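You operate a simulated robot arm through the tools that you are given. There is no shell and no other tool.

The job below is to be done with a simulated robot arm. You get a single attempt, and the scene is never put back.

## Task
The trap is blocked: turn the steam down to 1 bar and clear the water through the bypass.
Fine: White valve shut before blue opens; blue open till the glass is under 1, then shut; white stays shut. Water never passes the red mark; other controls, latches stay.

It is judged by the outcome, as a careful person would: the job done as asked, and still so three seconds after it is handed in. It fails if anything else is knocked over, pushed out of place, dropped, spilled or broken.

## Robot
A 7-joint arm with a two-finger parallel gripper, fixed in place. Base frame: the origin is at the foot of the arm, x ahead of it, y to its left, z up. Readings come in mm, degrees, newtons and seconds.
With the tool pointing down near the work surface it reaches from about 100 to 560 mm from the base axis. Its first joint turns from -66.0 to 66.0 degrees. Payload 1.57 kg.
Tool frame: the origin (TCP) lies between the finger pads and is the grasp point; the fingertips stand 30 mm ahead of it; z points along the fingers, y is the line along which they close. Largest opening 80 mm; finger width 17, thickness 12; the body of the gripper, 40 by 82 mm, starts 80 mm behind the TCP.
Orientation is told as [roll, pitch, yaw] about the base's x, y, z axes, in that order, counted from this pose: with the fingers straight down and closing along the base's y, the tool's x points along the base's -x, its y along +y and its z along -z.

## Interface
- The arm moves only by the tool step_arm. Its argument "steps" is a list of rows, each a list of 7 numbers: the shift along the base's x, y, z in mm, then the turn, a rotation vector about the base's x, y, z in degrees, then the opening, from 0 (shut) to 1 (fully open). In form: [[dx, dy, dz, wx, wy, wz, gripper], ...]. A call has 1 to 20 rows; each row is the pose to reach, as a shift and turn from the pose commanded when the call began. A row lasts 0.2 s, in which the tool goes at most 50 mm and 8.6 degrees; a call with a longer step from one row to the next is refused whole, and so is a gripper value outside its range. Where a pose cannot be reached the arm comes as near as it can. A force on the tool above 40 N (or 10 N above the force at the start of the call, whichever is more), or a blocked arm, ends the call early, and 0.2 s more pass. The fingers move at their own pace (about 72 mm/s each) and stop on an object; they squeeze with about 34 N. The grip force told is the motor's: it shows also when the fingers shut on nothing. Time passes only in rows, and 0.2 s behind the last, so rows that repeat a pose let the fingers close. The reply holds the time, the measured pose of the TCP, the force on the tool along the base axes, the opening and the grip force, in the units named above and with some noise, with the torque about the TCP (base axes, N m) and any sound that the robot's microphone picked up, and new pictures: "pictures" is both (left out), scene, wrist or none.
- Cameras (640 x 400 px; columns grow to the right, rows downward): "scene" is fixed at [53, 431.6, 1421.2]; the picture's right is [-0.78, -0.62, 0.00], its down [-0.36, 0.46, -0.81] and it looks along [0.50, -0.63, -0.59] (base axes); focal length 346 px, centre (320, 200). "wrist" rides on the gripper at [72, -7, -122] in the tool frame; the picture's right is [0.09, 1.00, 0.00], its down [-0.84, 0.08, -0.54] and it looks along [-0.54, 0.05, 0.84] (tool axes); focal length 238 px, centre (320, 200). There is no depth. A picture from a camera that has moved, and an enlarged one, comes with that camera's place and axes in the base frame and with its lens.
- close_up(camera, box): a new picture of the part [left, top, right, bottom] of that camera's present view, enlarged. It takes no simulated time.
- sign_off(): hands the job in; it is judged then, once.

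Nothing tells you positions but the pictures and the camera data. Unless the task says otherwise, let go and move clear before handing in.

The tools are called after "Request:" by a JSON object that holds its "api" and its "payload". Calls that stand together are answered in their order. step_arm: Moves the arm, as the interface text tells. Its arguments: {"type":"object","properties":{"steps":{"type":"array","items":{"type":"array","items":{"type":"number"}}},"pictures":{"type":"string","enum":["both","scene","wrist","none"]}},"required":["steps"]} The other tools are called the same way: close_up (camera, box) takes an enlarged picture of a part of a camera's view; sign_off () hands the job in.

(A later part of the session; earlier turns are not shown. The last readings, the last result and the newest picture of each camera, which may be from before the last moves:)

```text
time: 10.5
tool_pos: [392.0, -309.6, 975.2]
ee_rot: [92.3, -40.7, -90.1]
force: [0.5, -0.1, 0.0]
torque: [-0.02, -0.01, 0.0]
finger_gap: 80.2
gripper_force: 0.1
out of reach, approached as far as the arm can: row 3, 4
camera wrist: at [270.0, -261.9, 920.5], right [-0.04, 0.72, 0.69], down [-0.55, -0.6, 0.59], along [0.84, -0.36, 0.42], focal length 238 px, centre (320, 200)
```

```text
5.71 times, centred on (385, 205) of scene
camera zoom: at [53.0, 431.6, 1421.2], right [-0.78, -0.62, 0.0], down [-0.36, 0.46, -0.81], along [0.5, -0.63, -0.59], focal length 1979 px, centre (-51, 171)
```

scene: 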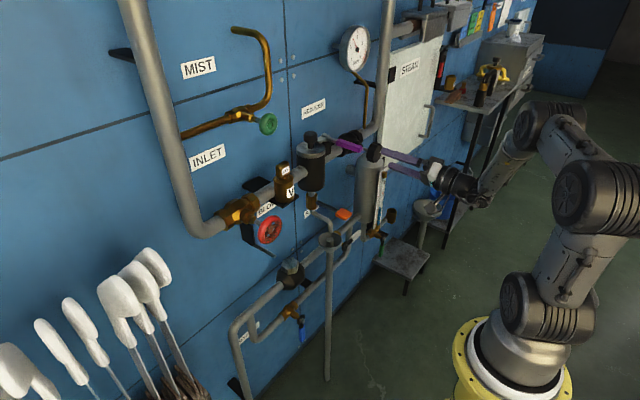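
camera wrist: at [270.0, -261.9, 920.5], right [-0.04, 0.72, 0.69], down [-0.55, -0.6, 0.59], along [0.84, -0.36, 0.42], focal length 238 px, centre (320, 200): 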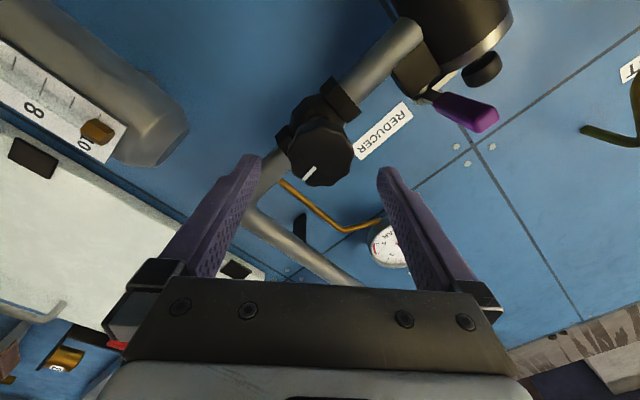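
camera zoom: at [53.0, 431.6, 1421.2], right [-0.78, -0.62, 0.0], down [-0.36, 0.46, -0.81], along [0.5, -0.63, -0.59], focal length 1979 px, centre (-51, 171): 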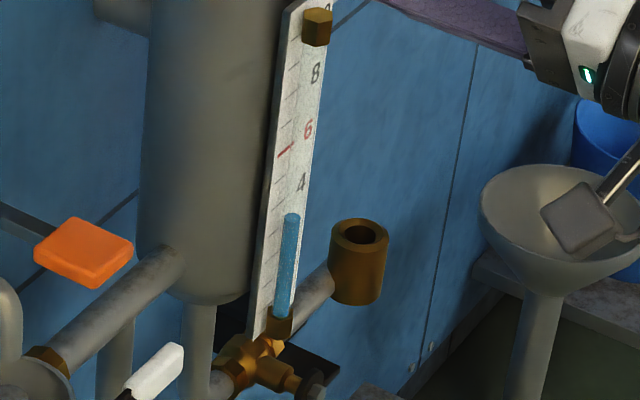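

The gauge kept falling to about 1.4, so the response is slow and I must turn in measured bits. I'll re-grip the knob in this rolled pose and check the gauge once more.

Request:
{"api": "step_arm", "payload": {"steps": [[22, 0, 0.5, 0, 0, 0, 1], [43, 0, 0.5, 0, 0, 0, 1], [43, 0, 0.5, 0, 0, 0, 0], [43, 0, 0.5, 0, 0, 0, 0], [43, 0, 0.5, 0, 0, 0, 0]]}}

Request:
{"api": "close_up", "payload": {"camera": "scene", "box": [330, 20, 390, 80]}}

Request:
{"api": "close_up", "payload": {"camera": "wrist", "box": [240, 90, 440, 290]}}

```text
time: 11.7
tool_pos: [434.6, -308.7, 978.6]
ee_rot: [92.7, -41.0, -90.2]
force: [-3.6, 11.8, 12.0]
torque: [-0.02, 0.04, 0.07]
finger_gap: 51.3
gripper_force: 45.3
camera wrist: at [313.3, -261.9, 922.3], right [-0.04, 0.72, 0.69], down [-0.55, -0.6, 0.59], along [0.84, -0.35, 0.42], focal length 238 px, centre (320, 200)
```

scene: 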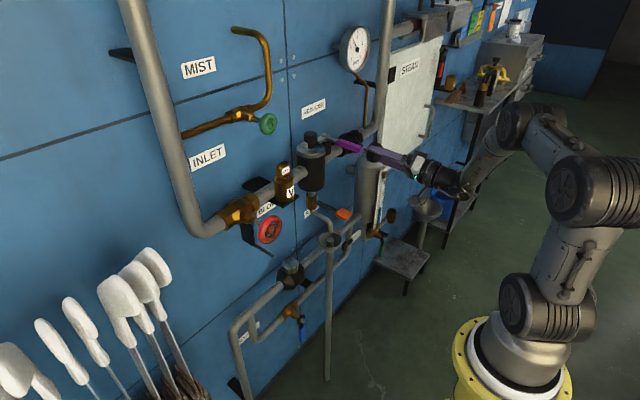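
wrist: 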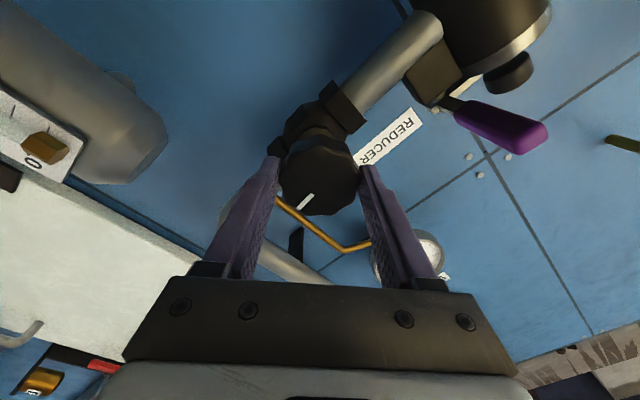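

```text
6.67 times, centred on (360, 50) of scene
camera zoom: at [52.7, 432.1, 1421.0], right [-0.78, -0.62, 0.0], down [-0.36, 0.46, -0.81], along [0.5, -0.63, -0.59], focal length 2309 px, centre (53, 1200)
```

zoom: 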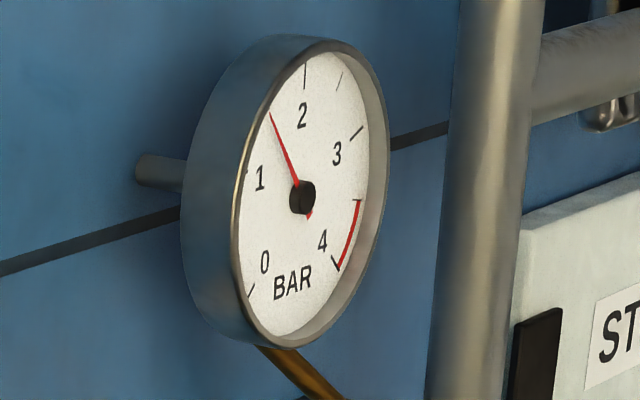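

```text
2.00 times, centred on (340, 190) of wrist
camera zoom: at [313.3, -261.9, 922.3], right [-0.04, 0.72, 0.69], down [-0.55, -0.6, 0.59], along [0.84, -0.35, 0.42], focal length 477 px, centre (280, 220)
```

zoom: 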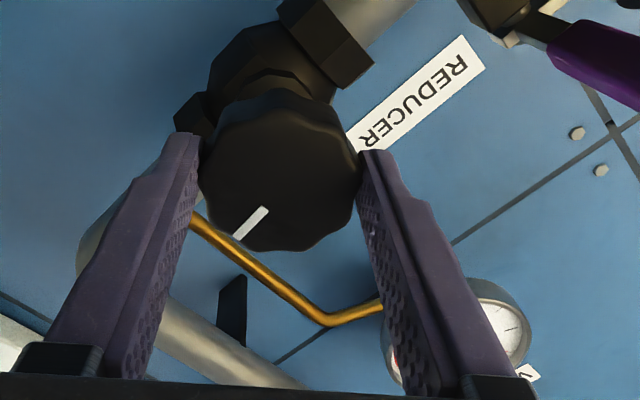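

By the dial geometry it reads about 1.45 after 31° of turn, so roughly 50° more is needed. I'll turn 44° now, then let it settle.

Request:
{"api": "step_arm", "payload": {"steps": [[0, 0.6, 0.6, 0, 0, 0, 0], [0, 0.6, 0.6, -7, 0, 0, 0], [0, 0.6, 0.6, -14, 0, 0, 0], [0, 0.6, 0.6, -21, 0, 0, 0], [0, 0.6, 0.6, -28, 0, 0, 0], [0, 0.6, 0.6, -36, 0, 0, 0], [0, 0.6, 0.6, -44, 0, 0, 0], [0, 0.6, 0.6, -44, 0, 0, 0]]}}

Request:
{"api": "close_up", "payload": {"camera": "scene", "box": [330, 20, 390, 80]}}

Request:
{"api": "close_up", "payload": {"camera": "wrist", "box": [240, 90, 440, 290]}}

```text
time: 13.5
tool_pos: [435.8, -309.7, 977.3]
ee_rot: [94.7, -85.1, -92.7]
force: [14.6, -4.8, 11.6]
torque: [0.02, -0.41, -1.13]
finger_gap: 51.1
gripper_force: 45.0
camera wrist: at [313.2, -314.6, 905.5], right [-0.03, 1.0, -0.01], down [-0.55, -0.01, 0.84], along [0.84, 0.03, 0.55], focal length 238 px, centre (320, 200)
```

scene: 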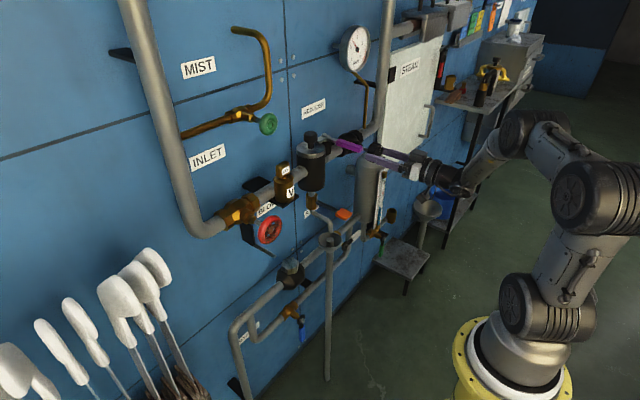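
wrist: 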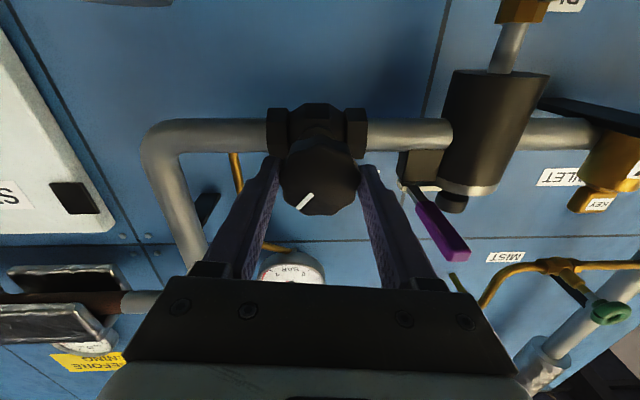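

```text
6.67 times, centred on (360, 50) of scene
camera zoom: at [53.2, 431.6, 1421.2], right [-0.78, -0.62, 0.0], down [-0.36, 0.46, -0.81], along [0.5, -0.63, -0.59], focal length 2309 px, centre (53, 1200)
```

zoom: 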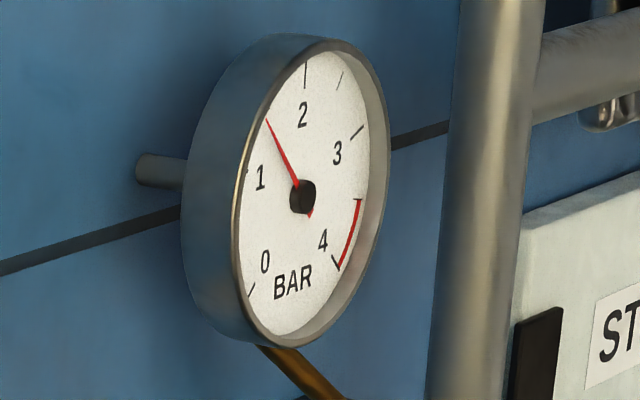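

```text
2.00 times, centred on (340, 190) of wrist
camera zoom: at [313.2, -314.6, 905.5], right [-0.03, 1.0, -0.01], down [-0.55, -0.01, 0.84], along [0.84, 0.03, 0.55], focal length 477 px, centre (280, 220)
```

zoom: 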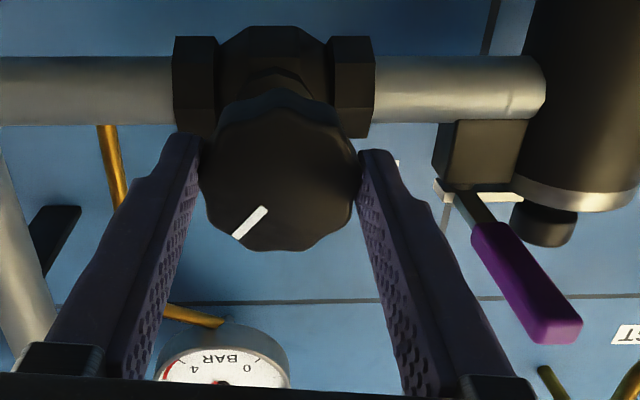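

The knob has moved another 44°. I'll hold for about 2 seconds so the gauge settles, then judge the rest.

Request:
{"api": "step_arm", "payload": {"steps": [[0.7, -0.2, 0.5, 0, 0, 0, 0], [0.7, -0.2, 0.5, 0, 0, 0, 0], [0.7, -0.2, 0.5, 0, 0, 0, 0], [0.7, -0.2, 0.5, 0, 0, 0, 0], [0.7, -0.2, 0.5, 0, 0, 0, 0], [0.7, -0.2, 0.5, 0, 0, 0, 0], [0.7, -0.2, 0.5, 0, 0, 0, 0], [0.7, -0.2, 0.5, 0, 0, 0, 0], [0.7, -0.2, 0.5, 0, 0, 0, 0], [0.7, -0.2, 0.5, 0, 0, 0, 0]], "pictures": "none"}}

Request:
{"api": "close_up", "payload": {"camera": "scene", "box": [330, 20, 390, 80]}}

Request:
{"api": "close_up", "payload": {"camera": "scene", "box": [360, 170, 410, 240]}}

```text
time: 15.7
tool_pos: [435.0, -310.4, 978.2]
ee_rot: [94.9, -84.9, -93.0]
force: [-2.2, -11.5, 13.8]
torque: [0.05, 0.05, -1.03]
finger_gap: 51.4
gripper_force: 44.9
```

```text
6.67 times, centred on (360, 50) of scene
camera zoom: at [52.7, 431.4, 1421.2], right [-0.78, -0.62, 0.0], down [-0.36, 0.46, -0.81], along [0.5, -0.63, -0.59], focal length 2309 px, centre (53, 1200)
```

zoom: 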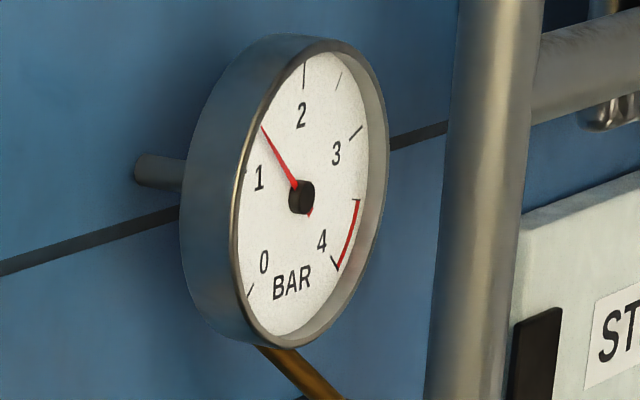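

```text
5.71 times, centred on (385, 205) of scene
camera zoom: at [52.7, 431.4, 1421.2], right [-0.78, -0.62, 0.0], down [-0.36, 0.46, -0.81], along [0.5, -0.63, -0.59], focal length 1979 px, centre (-51, 171)
```

zoom: 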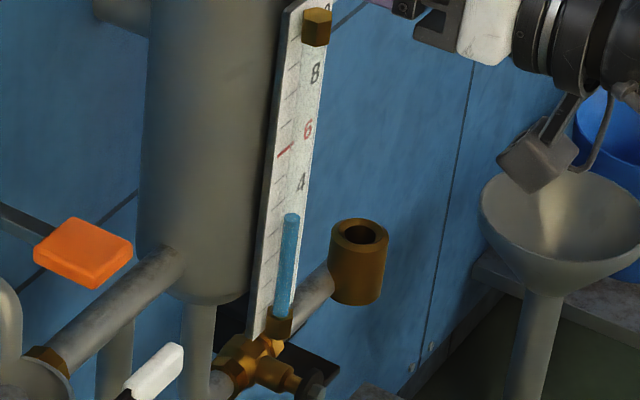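

The needle is at about 1.3 and still falling; the glass is steady just above 3. I'll wait another 3 seconds.

Request:
{"api": "step_arm", "payload": {"steps": [[0, -0.4, 0.4, 0, 0, 0, 0], [0, -0.4, 0.4, 0, 0, 0, 0], [0, -0.4, 0.4, 0, 0, 0, 0], [0, -0.4, 0.4, 0, 0, 0, 0], [0, -0.4, 0.4, 0, 0, 0, 0], [0, -0.4, 0.4, 0, 0, 0, 0], [0, -0.4, 0.4, 0, 0, 0, 0], [0, -0.4, 0.4, 0, 0, 0, 0], [0, -0.4, 0.4, 0, 0, 0, 0], [0, -0.4, 0.4, 0, 0, 0, 0], [0, -0.4, 0.4, 0, 0, 0, 0], [0, -0.4, 0.4, 0, 0, 0, 0], [0, -0.4, 0.4, 0, 0, 0, 0], [0, -0.4, 0.4, 0, 0, 0, 0]], "pictures": "none"}}

Request:
{"api": "close_up", "payload": {"camera": "scene", "box": [330, 20, 390, 80]}}

Request:
{"api": "close_up", "payload": {"camera": "scene", "box": [360, 170, 410, 240]}}

```text
time: 18.7
tool_pos: [434.8, -311.3, 977.3]
ee_rot: [94.5, -84.8, -92.3]
force: [-9.0, -8.4, 13.2]
torque: [0.01, 0.01, -1.05]
finger_gap: 51.1
gripper_force: 44.9
```

```text
6.67 times, centred on (360, 50) of scene
camera zoom: at [52.5, 431.5, 1421.2], right [-0.78, -0.62, 0.0], down [-0.36, 0.46, -0.81], along [0.5, -0.63, -0.59], focal length 2309 px, centre (53, 1200)
```

zoom: 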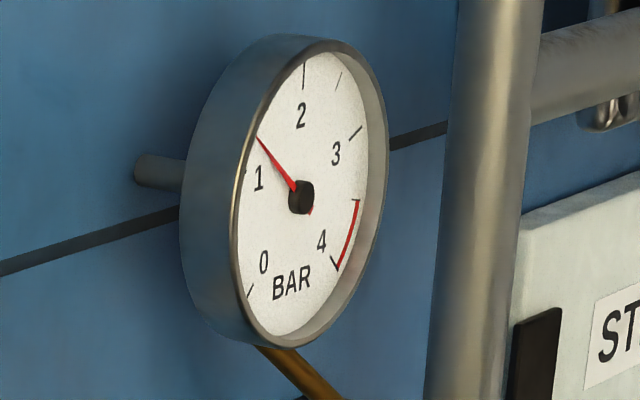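

```text
5.71 times, centred on (385, 205) of scene
camera zoom: at [52.5, 431.5, 1421.2], right [-0.78, -0.62, 0.0], down [-0.36, 0.46, -0.81], along [0.5, -0.63, -0.59], focal length 1979 px, centre (-51, 171)
```

zoom: 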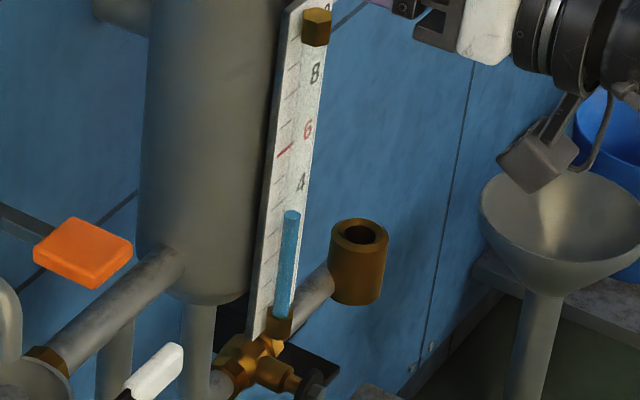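

It's at about 1.23 and falling slowly at about 0.03 per second. The glass rises only very slowly, so I can wait another 4 seconds.

Request:
{"api": "step_arm", "payload": {"steps": [[0, 0, 0, 0, 0, 0, 0], [0, 0, 0, 0, 0, 0, 0], [0, 0, 0, 0, 0, 0, 0], [0, 0, 0, 0, 0, 0, 0], [0, 0, 0, 0, 0, 0, 0], [0, 0, 0, 0, 0, 0, 0], [0, 0, 0, 0, 0, 0, 0], [0, 0, 0, 0, 0, 0, 0], [0, 0, 0, 0, 0, 0, 0], [0, 0, 0, 0, 0, 0, 0], [0, 0, 0, 0, 0, 0, 0], [0, 0, 0, 0, 0, 0, 0], [0, 0, 0, 0, 0, 0, 0], [0, 0, 0, 0, 0, 0, 0], [0, 0, 0, 0, 0, 0, 0], [0, 0, 0, 0, 0, 0, 0], [0, 0, 0, 0, 0, 0, 0], [0, 0, 0, 0, 0, 0, 0], [0, 0, 0, 0, 0, 0, 0]], "pictures": "none"}}

Request:
{"api": "close_up", "payload": {"camera": "scene", "box": [330, 20, 390, 80]}}

Request:
{"api": "close_up", "payload": {"camera": "scene", "box": [360, 170, 410, 240]}}

```text
time: 22.7
tool_pos: [434.6, -309.7, 977.3]
ee_rot: [94.2, -84.8, -92.1]
force: [-7.0, -8.3, 10.4]
torque: [-0.01, -0.01, -1.04]
finger_gap: 51.4
gripper_force: 44.6
```

```text
6.67 times, centred on (360, 50) of scene
camera zoom: at [52.6, 431.5, 1421.2], right [-0.78, -0.62, 0.0], down [-0.36, 0.46, -0.81], along [0.5, -0.63, -0.59], focal length 2309 px, centre (53, 1200)
```

zoom: 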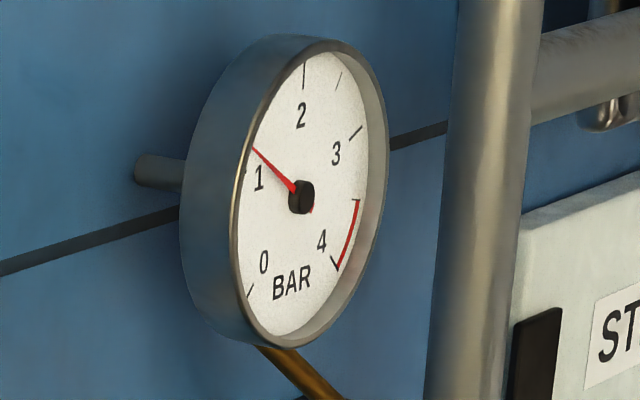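

```text
5.71 times, centred on (385, 205) of scene
camera zoom: at [52.6, 431.5, 1421.2], right [-0.78, -0.62, 0.0], down [-0.36, 0.46, -0.81], along [0.5, -0.63, -0.59], focal length 1979 px, centre (-51, 171)
```

zoom: 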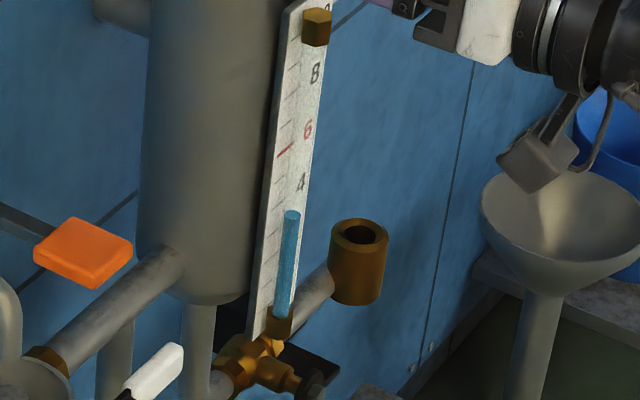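

It's at about 1.13 and slowing. One more 4-second wait will show where it settles.

Request:
{"api": "step_arm", "payload": {"steps": [[0, 0, 0, 0, 0, 0, 0], [0, 0, 0, 0, 0, 0, 0], [0, 0, 0, 0, 0, 0, 0], [0, 0, 0, 0, 0, 0, 0], [0, 0, 0, 0, 0, 0, 0], [0, 0, 0, 0, 0, 0, 0], [0, 0, 0, 0, 0, 0, 0], [0, 0, 0, 0, 0, 0, 0], [0, 0, 0, 0, 0, 0, 0], [0, 0, 0, 0, 0, 0, 0], [0, 0, 0, 0, 0, 0, 0], [0, 0, 0, 0, 0, 0, 0], [0, 0, 0, 0, 0, 0, 0], [0, 0, 0, 0, 0, 0, 0], [0, 0, 0, 0, 0, 0, 0], [0, 0, 0, 0, 0, 0, 0], [0, 0, 0, 0, 0, 0, 0], [0, 0, 0, 0, 0, 0, 0], [0, 0, 0, 0, 0, 0, 0]], "pictures": "none"}}

Request:
{"api": "close_up", "payload": {"camera": "scene", "box": [330, 20, 390, 80]}}

Request:
{"api": "close_up", "payload": {"camera": "scene", "box": [345, 30, 375, 65]}}

```text
time: 26.7
tool_pos: [434.4, -309.8, 978.4]
ee_rot: [94.0, -84.7, -91.9]
force: [-6.9, -9.3, 8.9]
torque: [0.04, 0.01, -1.09]
finger_gap: 51.1
gripper_force: 44.4
```

```text
6.67 times, centred on (360, 50) of scene
camera zoom: at [52.7, 431.4, 1421.2], right [-0.78, -0.62, 0.0], down [-0.36, 0.46, -0.81], along [0.5, -0.63, -0.59], focal length 2309 px, centre (53, 1200)
```

zoom: 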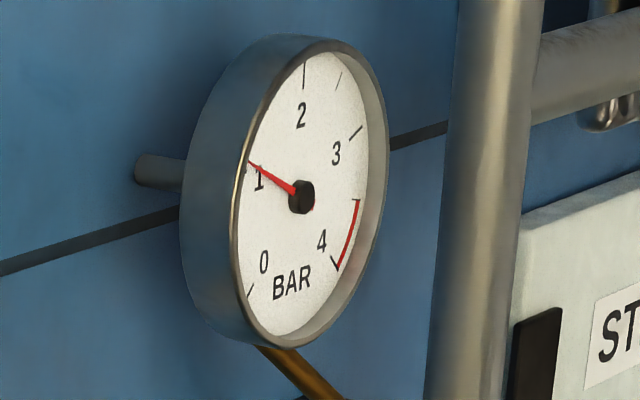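

```text
11.43 times, centred on (360, 48) of scene
camera zoom: at [52.7, 431.4, 1421.2], right [-0.78, -0.62, 0.0], down [-0.36, 0.46, -0.81], along [0.5, -0.63, -0.59], focal length 3959 px, centre (-137, 1943)
```

zoom: 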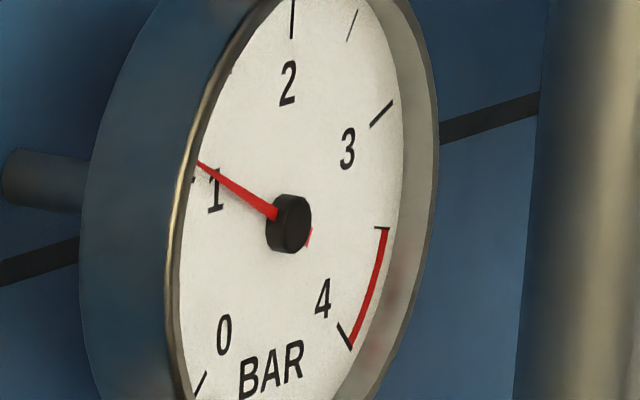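

It now reads about 1.04 and is still falling without slowing. I'll wait 3 more seconds to see if it passes 1.

Request:
{"api": "step_arm", "payload": {"steps": [[0, 0, 0, 0, 0, 0, 0], [0, 0, 0, 0, 0, 0, 0], [0, 0, 0, 0, 0, 0, 0], [0, 0, 0, 0, 0, 0, 0], [0, 0, 0, 0, 0, 0, 0], [0, 0, 0, 0, 0, 0, 0], [0, 0, 0, 0, 0, 0, 0], [0, 0, 0, 0, 0, 0, 0], [0, 0, 0, 0, 0, 0, 0], [0, 0, 0, 0, 0, 0, 0], [0, 0, 0, 0, 0, 0, 0], [0, 0, 0, 0, 0, 0, 0], [0, 0, 0, 0, 0, 0, 0], [0, 0, 0, 0, 0, 0, 0]], "pictures": "none"}}

Request:
{"api": "close_up", "payload": {"camera": "scene", "box": [330, 20, 390, 80]}}

Request:
{"api": "close_up", "payload": {"camera": "scene", "box": [345, 30, 375, 65]}}

Request:
{"api": "close_up", "payload": {"camera": "scene", "box": [360, 170, 410, 240]}}

```text
time: 29.7
tool_pos: [434.7, -311.0, 977.2]
ee_rot: [93.9, -84.8, -91.9]
force: [-4.8, -10.2, 7.2]
torque: [0.01, -0.05, -1.13]
finger_gap: 50.9
gripper_force: 44.4
```

```text
6.67 times, centred on (360, 50) of scene
camera zoom: at [52.7, 431.4, 1421.2], right [-0.78, -0.62, 0.0], down [-0.36, 0.46, -0.81], along [0.5, -0.63, -0.59], focal length 2309 px, centre (53, 1200)
```

zoom: 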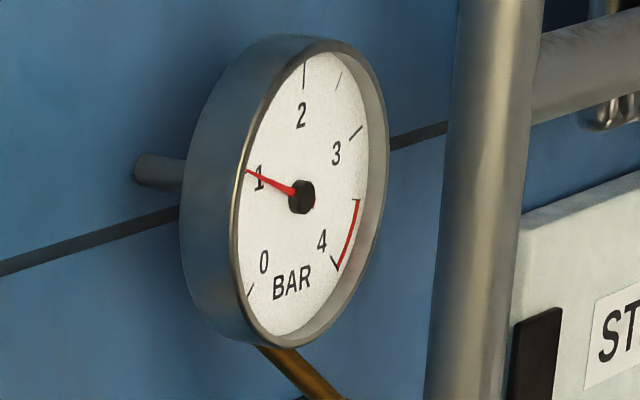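

```text
11.43 times, centred on (360, 48) of scene
camera zoom: at [52.7, 431.4, 1421.2], right [-0.78, -0.62, 0.0], down [-0.36, 0.46, -0.81], along [0.5, -0.63, -0.59], focal length 3959 px, centre (-137, 1943)
```

zoom: 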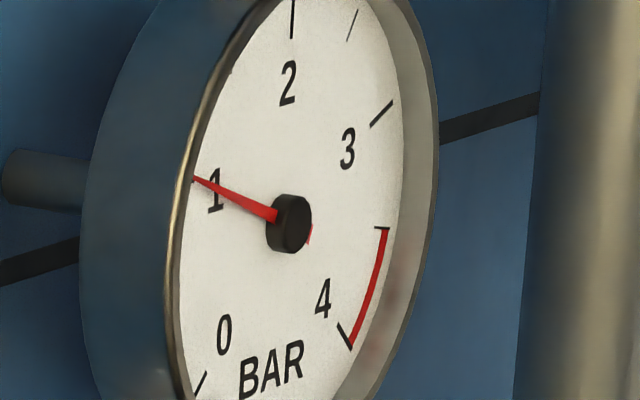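

```text
5.71 times, centred on (385, 205) of scene
camera zoom: at [52.7, 431.4, 1421.2], right [-0.78, -0.62, 0.0], down [-0.36, 0.46, -0.81], along [0.5, -0.63, -0.59], focal length 1979 px, centre (-51, 171)
```

zoom: 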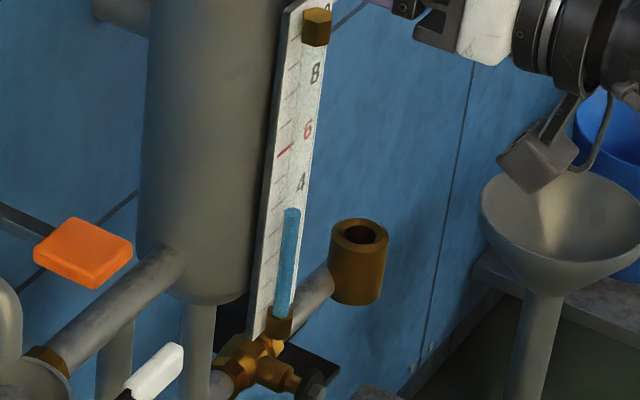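

It has passed 1 (about 0.97) and is still falling, so the knob is set a little too low. I'll turn back clockwise 10° and watch whether it holds.

Request:
{"api": "step_arm", "payload": {"steps": [[0, 0, 0, 5, 0, 0, 0], [0, 0, 0, 10, 0, 0, 0], [0, 0, 0, 10, 0, 0, 0], [0, 0, 0, 10, 0, 0, 0], [0, 0, 0, 10, 0, 0, 0], [0, 0, 0, 10, 0, 0, 0], [0, 0, 0, 10, 0, 0, 0], [0, 0, 0, 10, 0, 0, 0], [0, 0, 0, 10, 0, 0, 0]], "pictures": "none"}}

Request:
{"api": "close_up", "payload": {"camera": "scene", "box": [345, 30, 375, 65]}}

Request:
{"api": "close_up", "payload": {"camera": "wrist", "box": [240, 90, 440, 290]}}

```text
time: 31.7
tool_pos: [435.5, -310.9, 977.5]
ee_rot: [92.6, -74.9, -90.5]
force: [-0.1, -7.7, 4.7]
torque: [0.02, -0.04, -1.06]
finger_gap: 51.4
gripper_force: 44.8
```

```text
11.43 times, centred on (360, 48) of scene
camera zoom: at [52.9, 431.4, 1421.2], right [-0.78, -0.62, 0.0], down [-0.36, 0.46, -0.81], along [0.5, -0.63, -0.59], focal length 3959 px, centre (-137, 1943)
```

zoom: 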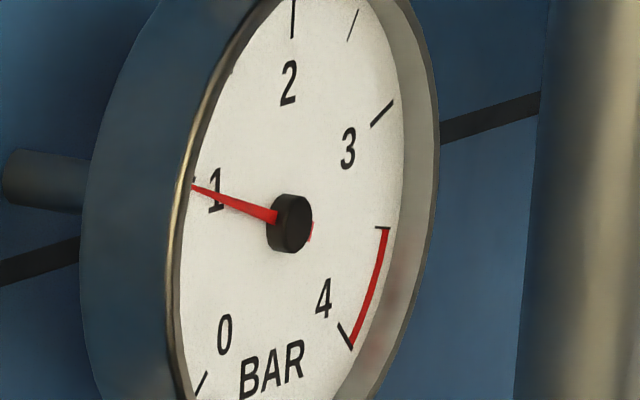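

```text
2.00 times, centred on (340, 190) of wrist
camera zoom: at [313.3, -301.5, 905.5], right [-0.04, 0.98, 0.17], down [-0.55, -0.16, 0.82], along [0.84, -0.06, 0.54], focal length 477 px, centre (280, 220)
```

zoom: 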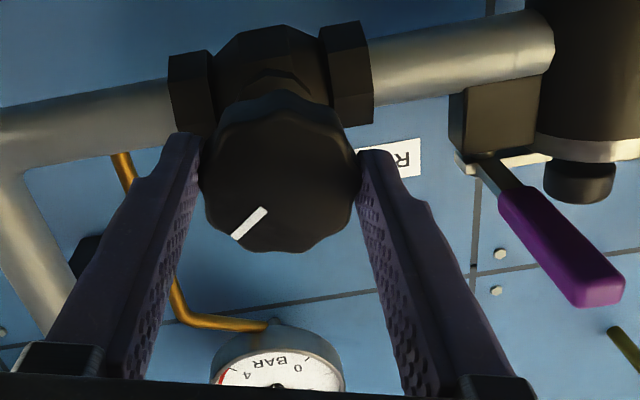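

It's about 0.93 and still easing down, so the set point is lower than that. I'll turn back another 14° and watch.

Request:
{"api": "step_arm", "payload": {"steps": [[0, -0.2, 0, 5, 0, 0, 0], [0, -0.2, 0, 10, 0, 0, 0], [0, -0.2, 0, 14, 0, 0, 0], [0, -0.2, 0, 14, 0, 0, 0], [0, -0.2, 0, 14, 0, 0, 0], [0, -0.2, 0, 14, 0, 0, 0], [0, -0.2, 0, 14, 0, 0, 0], [0, -0.2, 0, 14, 0, 0, 0], [0, -0.2, 0, 14, 0, 0, 0], [0, -0.2, 0, 14, 0, 0, 0]], "pictures": "none"}}

Request:
{"api": "close_up", "payload": {"camera": "scene", "box": [345, 30, 375, 65]}}

Request:
{"api": "close_up", "payload": {"camera": "wrist", "box": [260, 200, 400, 300]}}

```text
time: 33.9
tool_pos: [435.4, -309.5, 977.3]
ee_rot: [92.4, -60.9, -90.2]
force: [-10.3, 4.2, 8.6]
torque: [-0.05, 0.24, -0.48]
finger_gap: 51.1
gripper_force: 45.1
```

```text
11.43 times, centred on (360, 48) of scene
camera zoom: at [52.6, 431.8, 1421.1], right [-0.78, -0.62, 0.0], down [-0.36, 0.46, -0.81], along [0.5, -0.63, -0.59], focal length 3959 px, centre (-137, 1943)
```

zoom: 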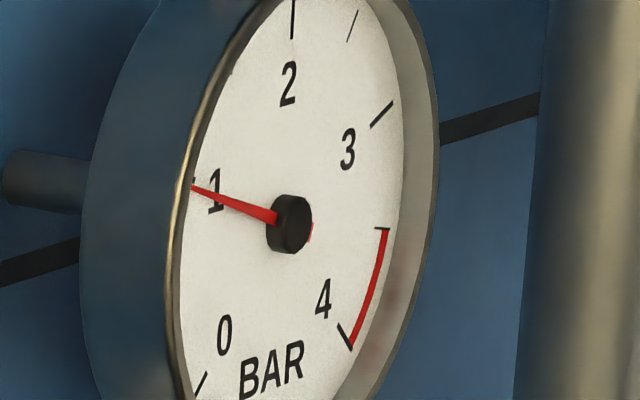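

```text
4.00 times, centred on (330, 250) of wrist
camera zoom: at [313.3, -283.7, 909.6], right [-0.04, 0.91, 0.4], down [-0.55, -0.36, 0.76], along [0.84, -0.19, 0.51], focal length 953 px, centre (280, 0)
```

zoom: 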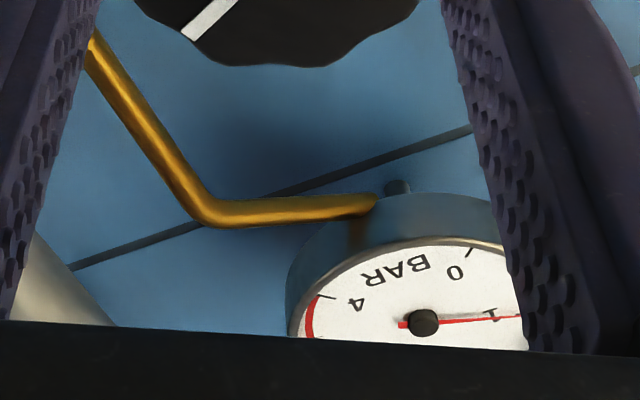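

The fall has stopped near 0.93–0.95. I'll hold 2 seconds to see which way it drifts.

Request:
{"api": "step_arm", "payload": {"steps": [[0, 0, 0, 0, 0, 0, 0], [0, 0, 0, 0, 0, 0, 0], [0, 0, 0, 0, 0, 0, 0], [0, 0, 0, 0, 0, 0, 0], [0, 0, 0, 0, 0, 0, 0], [0, 0, 0, 0, 0, 0, 0], [0, 0, 0, 0, 0, 0, 0], [0, 0, 0, 0, 0, 0, 0], [0, 0, 0, 0, 0, 0, 0]], "pictures": "none"}}

Request:
{"api": "close_up", "payload": {"camera": "scene", "box": [345, 30, 375, 65]}}

Request:
{"api": "close_up", "payload": {"camera": "scene", "box": [360, 170, 410, 240]}}

```text
time: 35.9
tool_pos: [435.2, -310.8, 977.4]
ee_rot: [92.4, -60.9, -90.2]
force: [-10.4, 8.7, 8.6]
torque: [-0.02, 0.34, -0.56]
finger_gap: 51.1
gripper_force: 45.1
```

```text
11.43 times, centred on (360, 48) of scene
camera zoom: at [52.6, 431.9, 1421.1], right [-0.78, -0.62, 0.0], down [-0.36, 0.46, -0.81], along [0.5, -0.63, -0.59], focal length 3959 px, centre (-137, 1943)
```

zoom: 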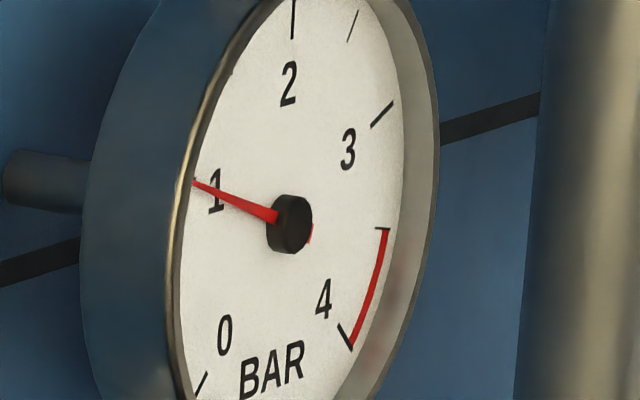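

```text
5.71 times, centred on (385, 205) of scene
camera zoom: at [52.6, 431.9, 1421.1], right [-0.78, -0.62, 0.0], down [-0.36, 0.46, -0.81], along [0.5, -0.63, -0.59], focal length 1979 px, centre (-51, 171)
```

zoom: 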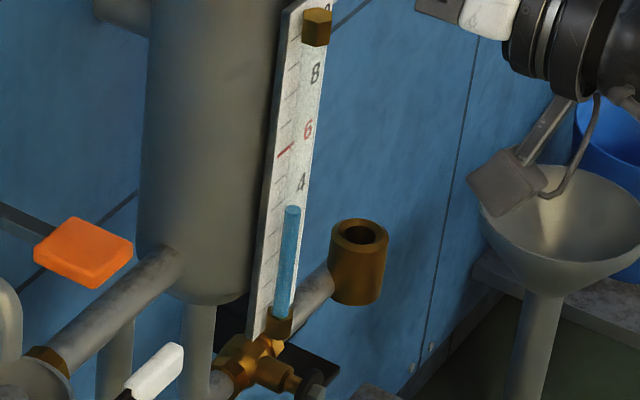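

The needle is creeping back up towards 1, so the set point is about right. I'll hold 4 seconds to confirm before letting go.

Request:
{"api": "step_arm", "payload": {"steps": [[0, 0, 0, 0, 0, 0, 0], [0, 0, 0, 0, 0, 0, 0], [0, 0, 0, 0, 0, 0, 0], [0, 0, 0, 0, 0, 0, 0], [0, 0, 0, 0, 0, 0, 0], [0, 0, 0, 0, 0, 0, 0], [0, 0, 0, 0, 0, 0, 0], [0, 0, 0, 0, 0, 0, 0], [0, 0, 0, 0, 0, 0, 0], [0, 0, 0, 0, 0, 0, 0], [0, 0, 0, 0, 0, 0, 0], [0, 0, 0, 0, 0, 0, 0], [0, 0, 0, 0, 0, 0, 0], [0, 0, 0, 0, 0, 0, 0], [0, 0, 0, 0, 0, 0, 0], [0, 0, 0, 0, 0, 0, 0], [0, 0, 0, 0, 0, 0, 0], [0, 0, 0, 0, 0, 0, 0], [0, 0, 0, 0, 0, 0, 0]], "pictures": "none"}}

Request:
{"api": "close_up", "payload": {"camera": "scene", "box": [345, 30, 375, 65]}}

Request:
{"api": "close_up", "payload": {"camera": "scene", "box": [330, 20, 390, 80]}}

```text
time: 39.9
tool_pos: [435.2, -309.1, 976.8]
ee_rot: [92.4, -60.9, -90.3]
force: [-8.3, 10.6, 5.6]
torque: [-0.03, 0.36, -0.58]
finger_gap: 51.3
gripper_force: 44.7
```

```text
11.43 times, centred on (360, 48) of scene
camera zoom: at [52.7, 432.0, 1421.0], right [-0.78, -0.62, 0.0], down [-0.36, 0.46, -0.81], along [0.5, -0.63, -0.59], focal length 3959 px, centre (-137, 1943)
```

zoom: 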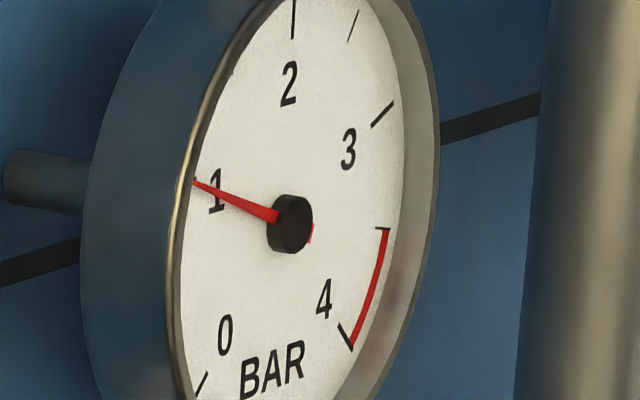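

```text
6.67 times, centred on (360, 50) of scene
camera zoom: at [52.7, 432.0, 1421.0], right [-0.78, -0.62, 0.0], down [-0.36, 0.46, -0.81], along [0.5, -0.63, -0.59], focal length 2309 px, centre (53, 1200)
```

zoom: 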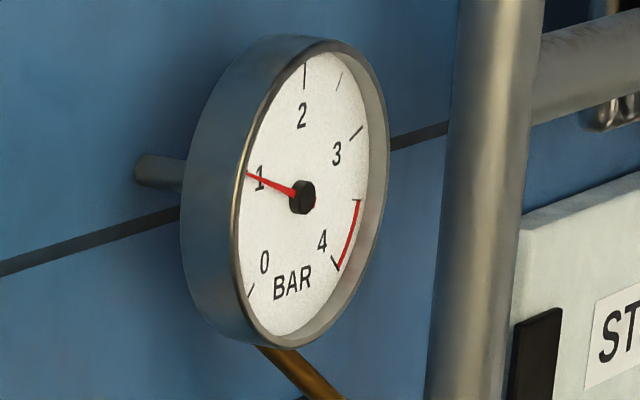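

It holds at about 0.96. I'll nudge it up 3°, let go, and back straight off the knob.

Request:
{"api": "step_arm", "payload": {"steps": [[0, 0.3, 0, 3, 0, 0, 0], [0, 0.3, 0, 3, 0, 0, 0], [0, 0.3, 0, 3, 0, 0, 0], [0, 0.3, 0, 3, 0, 0, 1], [0, 0.3, 0, 3, 0, 0, 1], [0, 0.3, 0, 3, 0, 0, 1], [-25, 0.3, 0, 3, 0, 0, 1], [-60, 0.3, 0, 3, 0, 0, 1], [-90, 0.3, 0, 3, 0, 0, 1]]}}

Request:
{"api": "close_up", "payload": {"camera": "scene", "box": [345, 30, 375, 65]}}

Request:
{"api": "close_up", "payload": {"camera": "scene", "box": [330, 130, 410, 280]}}

```text
time: 41.9
tool_pos: [371.7, -296.9, 977.5]
ee_rot: [92.3, -57.8, -90.2]
force: [-0.1, -0.6, 0.2]
torque: [0.01, -0.01, 0.01]
finger_gap: 80.0
gripper_force: 0.1
out of reach, approached as far as the arm can: row 9
camera wrist: at [249.4, -267.5, 910.8], right [-0.04, 0.89, 0.45], down [-0.55, -0.4, 0.74], along [0.84, -0.22, 0.5], focal length 238 px, centre (320, 200)
```

scene: 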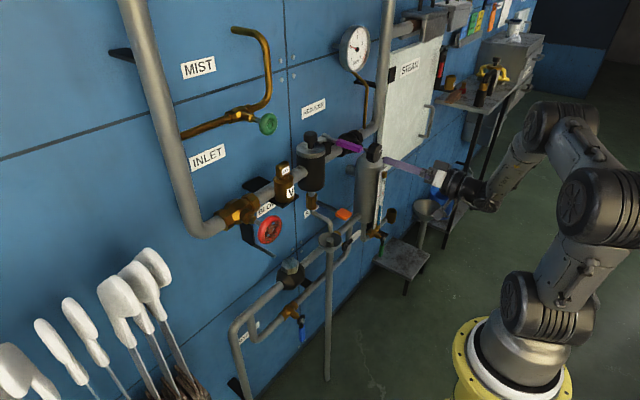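
wrist: 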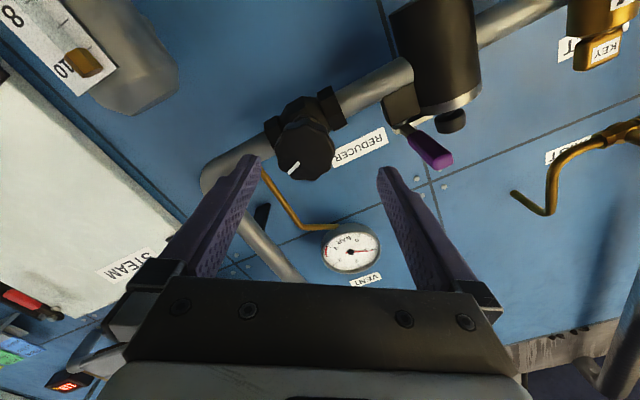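

```text
11.43 times, centred on (360, 48) of scene
camera zoom: at [53.0, 431.6, 1421.2], right [-0.78, -0.62, 0.0], down [-0.36, 0.46, -0.81], along [0.5, -0.63, -0.59], focal length 3959 px, centre (-137, 1943)
```

zoom: 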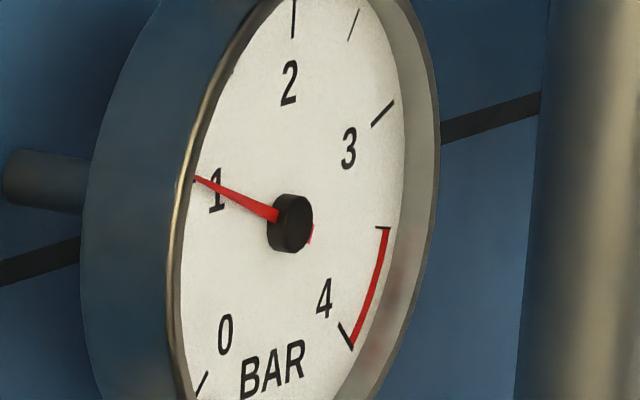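

```text
2.67 times, centred on (370, 205) of scene
camera zoom: at [53.0, 431.6, 1421.2], right [-0.78, -0.62, 0.0], down [-0.36, 0.46, -0.81], along [0.5, -0.63, -0.59], focal length 924 px, centre (187, 187)
```

zoom: 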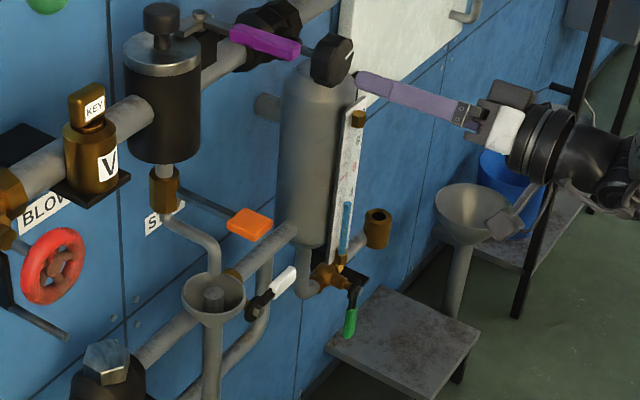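

The knob is released cleanly and the needle is just about at 1. I'll read it from the wrist camera too, then plan the white lever.

Request:
{"api": "close_up", "payload": {"camera": "wrist", "box": [310, 210, 400, 280]}}

Request:
{"api": "close_up", "payload": {"camera": "scene", "box": [320, 210, 370, 265]}}

```text
5.71 times, centred on (355, 245) of wrist
camera zoom: at [249.4, -267.5, 910.8], right [-0.04, 0.89, 0.45], down [-0.55, -0.4, 0.74], along [0.84, -0.22, 0.5], focal length 1362 px, centre (120, -57)
```

zoom: 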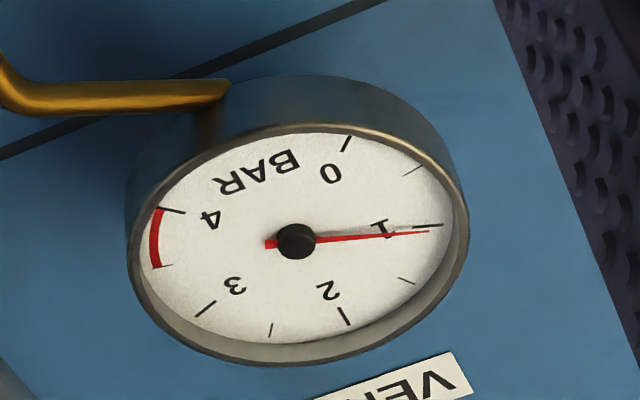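

```text
7.27 times, centred on (345, 238) of scene
camera zoom: at [53.0, 431.6, 1421.2], right [-0.78, -0.62, 0.0], down [-0.36, 0.46, -0.81], along [0.5, -0.63, -0.59], focal length 2519 px, centre (138, -73)
```

zoom: 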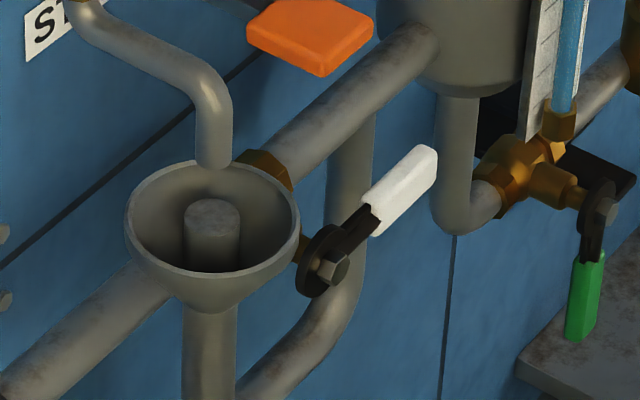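

Both views agree the steam is at about 1 bar. Next I'll close the fingers and come down in front of the white lever for a better look.

Request:
{"api": "step_arm", "payload": {"steps": [[0, 0, -30, -4, 0, 0, 0], [0, 0, -65, -8, 0, 0, 0], [0, 0, -100, -12, 0, 0, 0], [0, 0, -135, -16, 0, 0, 0], [0, 0, -170, -20, 0, 0, 0], [0, 0, -205, -24, 0, 0, 0], [0, 0, -240, -28, 0, 0, 0], [0, 0, -275, -32, 0, 0, 0], [0, 0, -300, -32, 0, 0, 0]]}}

Request:
{"api": "close_up", "payload": {"camera": "scene", "box": [330, 20, 390, 80]}}

Request:
{"api": "close_up", "payload": {"camera": "scene", "box": [330, 180, 430, 270]}}

```text
time: 43.9
tool_pos: [371.8, -295.6, 677.1]
ee_rot: [136.5, -89.9, -134.5]
force: [0.0, 0.8, 0.1]
torque: [0.0, -0.01, 0.01]
finger_gap: 0.2
gripper_force: 21.1
camera wrist: at [250.0, -306.7, 605.5], right [-0.04, 1.0, -0.09], down [-0.55, 0.06, 0.84], along [0.84, 0.08, 0.54], focal length 238 px, centre (320, 200)
```

scene: 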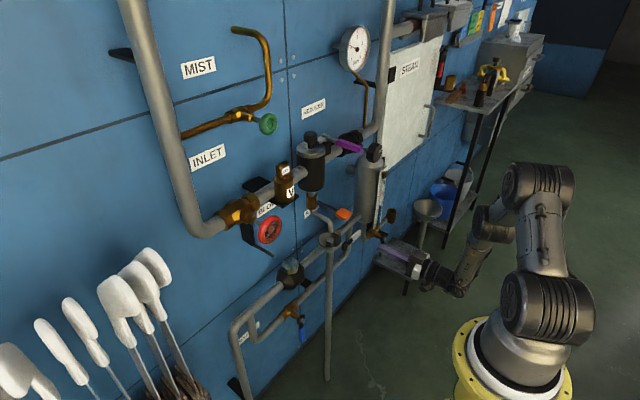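
wrist: 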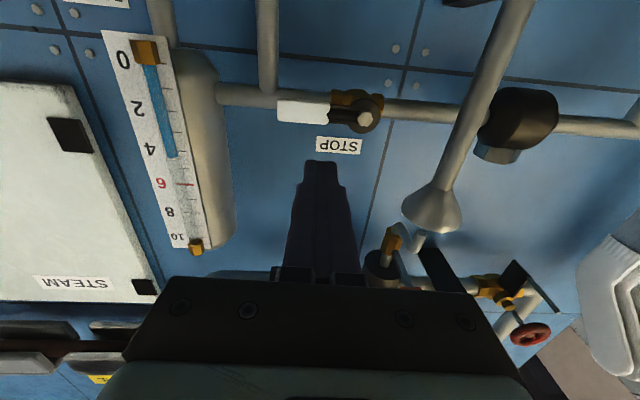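

```text
6.67 times, centred on (360, 50) of scene
camera zoom: at [53.0, 431.6, 1421.2], right [-0.78, -0.62, 0.0], down [-0.36, 0.46, -0.81], along [0.5, -0.63, -0.59], focal length 2309 px, centre (53, 1200)
```

zoom: 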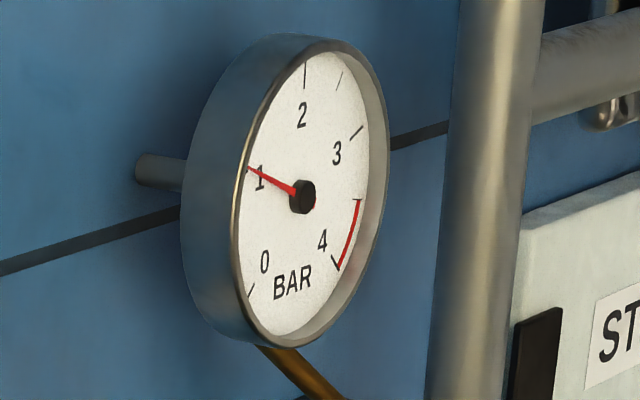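

```text
4.44 times, centred on (380, 225) of scene
camera zoom: at [53.0, 431.6, 1421.2], right [-0.78, -0.62, 0.0], down [-0.36, 0.46, -0.81], along [0.5, -0.63, -0.59], focal length 1540 px, centre (53, 89)
```

zoom: 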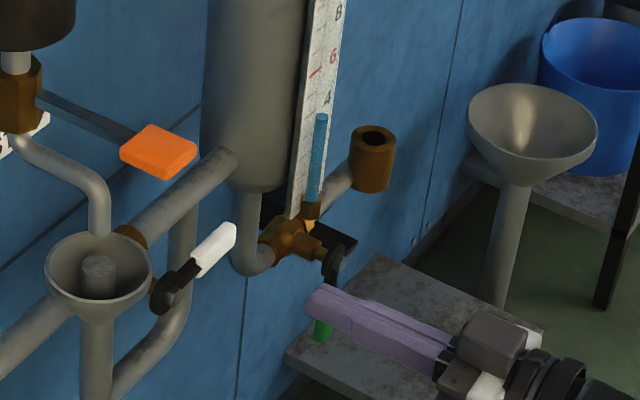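

The wrist view shows the white lever lying along its pipe (open), its hub at about (485, -250, 657) and handle out to y ≈ -334. I'll zoom to size it before pushing.

Request:
{"api": "close_up", "payload": {"camera": "wrist", "box": [250, 60, 410, 180]}}

Request:
{"api": "close_up", "payload": {"camera": "wrist", "box": [90, 20, 230, 260]}}

```text
3.33 times, centred on (330, 120) of wrist
camera zoom: at [250.0, -306.7, 605.5], right [-0.04, 1.0, -0.09], down [-0.55, 0.06, 0.84], along [0.84, 0.08, 0.54], focal length 794 px, centre (287, 467)
```

zoom: 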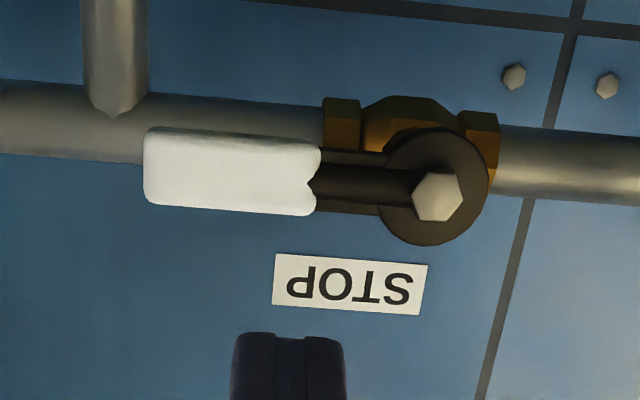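

```text
1.67 times, centred on (160, 140) of wrist
camera zoom: at [250.0, -306.7, 605.5], right [-0.04, 1.0, -0.09], down [-0.55, 0.06, 0.84], along [0.84, 0.08, 0.54], focal length 397 px, centre (587, 300)
```

zoom: 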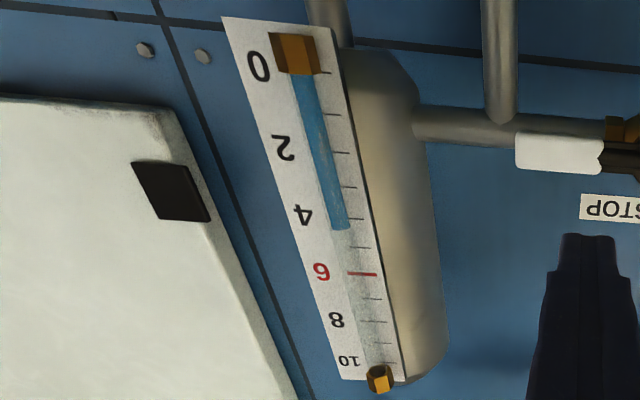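

The glass is now near 4 with the red mark at 6, so I'll move on. I'll bring the closed fingertips in above the white handle and push it round clockwise and down towards shut.

Request:
{"api": "step_arm", "payload": {"steps": [[0, -12.4, 16, 0, 0, 0, 0], [40, -12.4, 16, 0, 0, 0, 0], [75, -12.4, 16, 0, 0, 0, 0], [99, -12.4, 14, 0, 0, 0, 0], [99, -12.4, 2, 0, 0, 0, 0], [99, -16.5, -12, 0, 0, 0, 0], [99, -17.4, -27, 0, 0, 0, 0], [99, -13.8, -42.7, 0, 0, 0, 0], [99, -5.5, -57.6, 0, 0, 0, 0], [99, 6.9, -69.8, 0, 0, 0, 0]]}}

Request:
{"api": "close_up", "payload": {"camera": "scene", "box": [320, 200, 420, 275]}}

```text
time: 46.1
tool_pos: [469.8, -289.9, 607.9]
ee_rot: [110.5, -89.8, -108.3]
force: [-1.4, -0.3, 0.1]
torque: [0.02, 0.02, 0.01]
finger_gap: 0.1
gripper_force: 21.1
out of reach, approached as far as the arm can: row 1
camera wrist: at [347.9, -300.3, 536.2], right [-0.04, 1.0, -0.09], down [-0.55, 0.05, 0.84], along [0.84, 0.08, 0.54], focal length 238 px, centre (320, 200)
```

scene: 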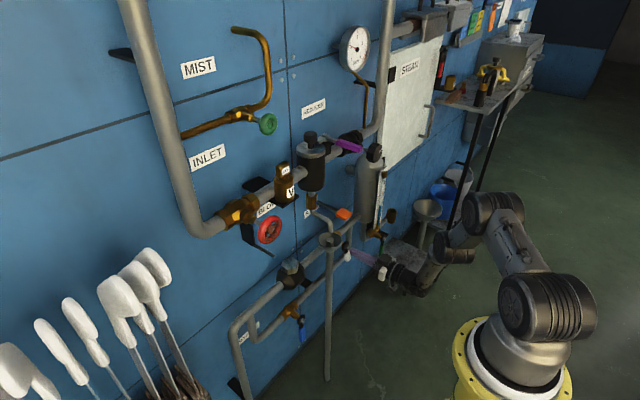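
wrist: 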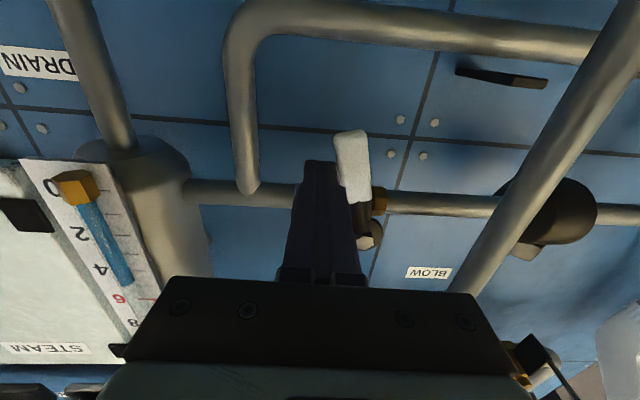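

```text
5.33 times, centred on (370, 238) of scene
camera zoom: at [53.0, 431.6, 1421.2], right [-0.78, -0.62, 0.0], down [-0.36, 0.46, -0.81], along [0.5, -0.63, -0.59], focal length 1847 px, centre (53, 0)
```

zoom: 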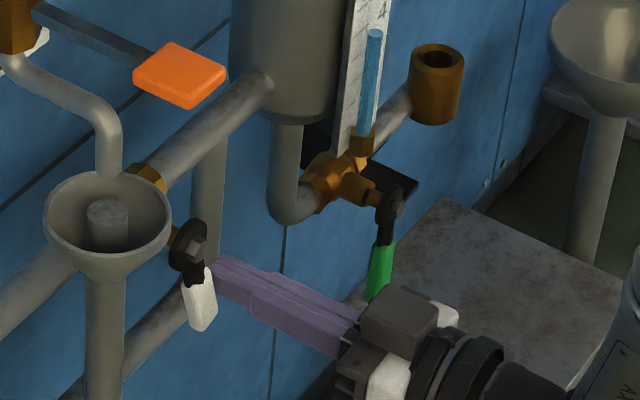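

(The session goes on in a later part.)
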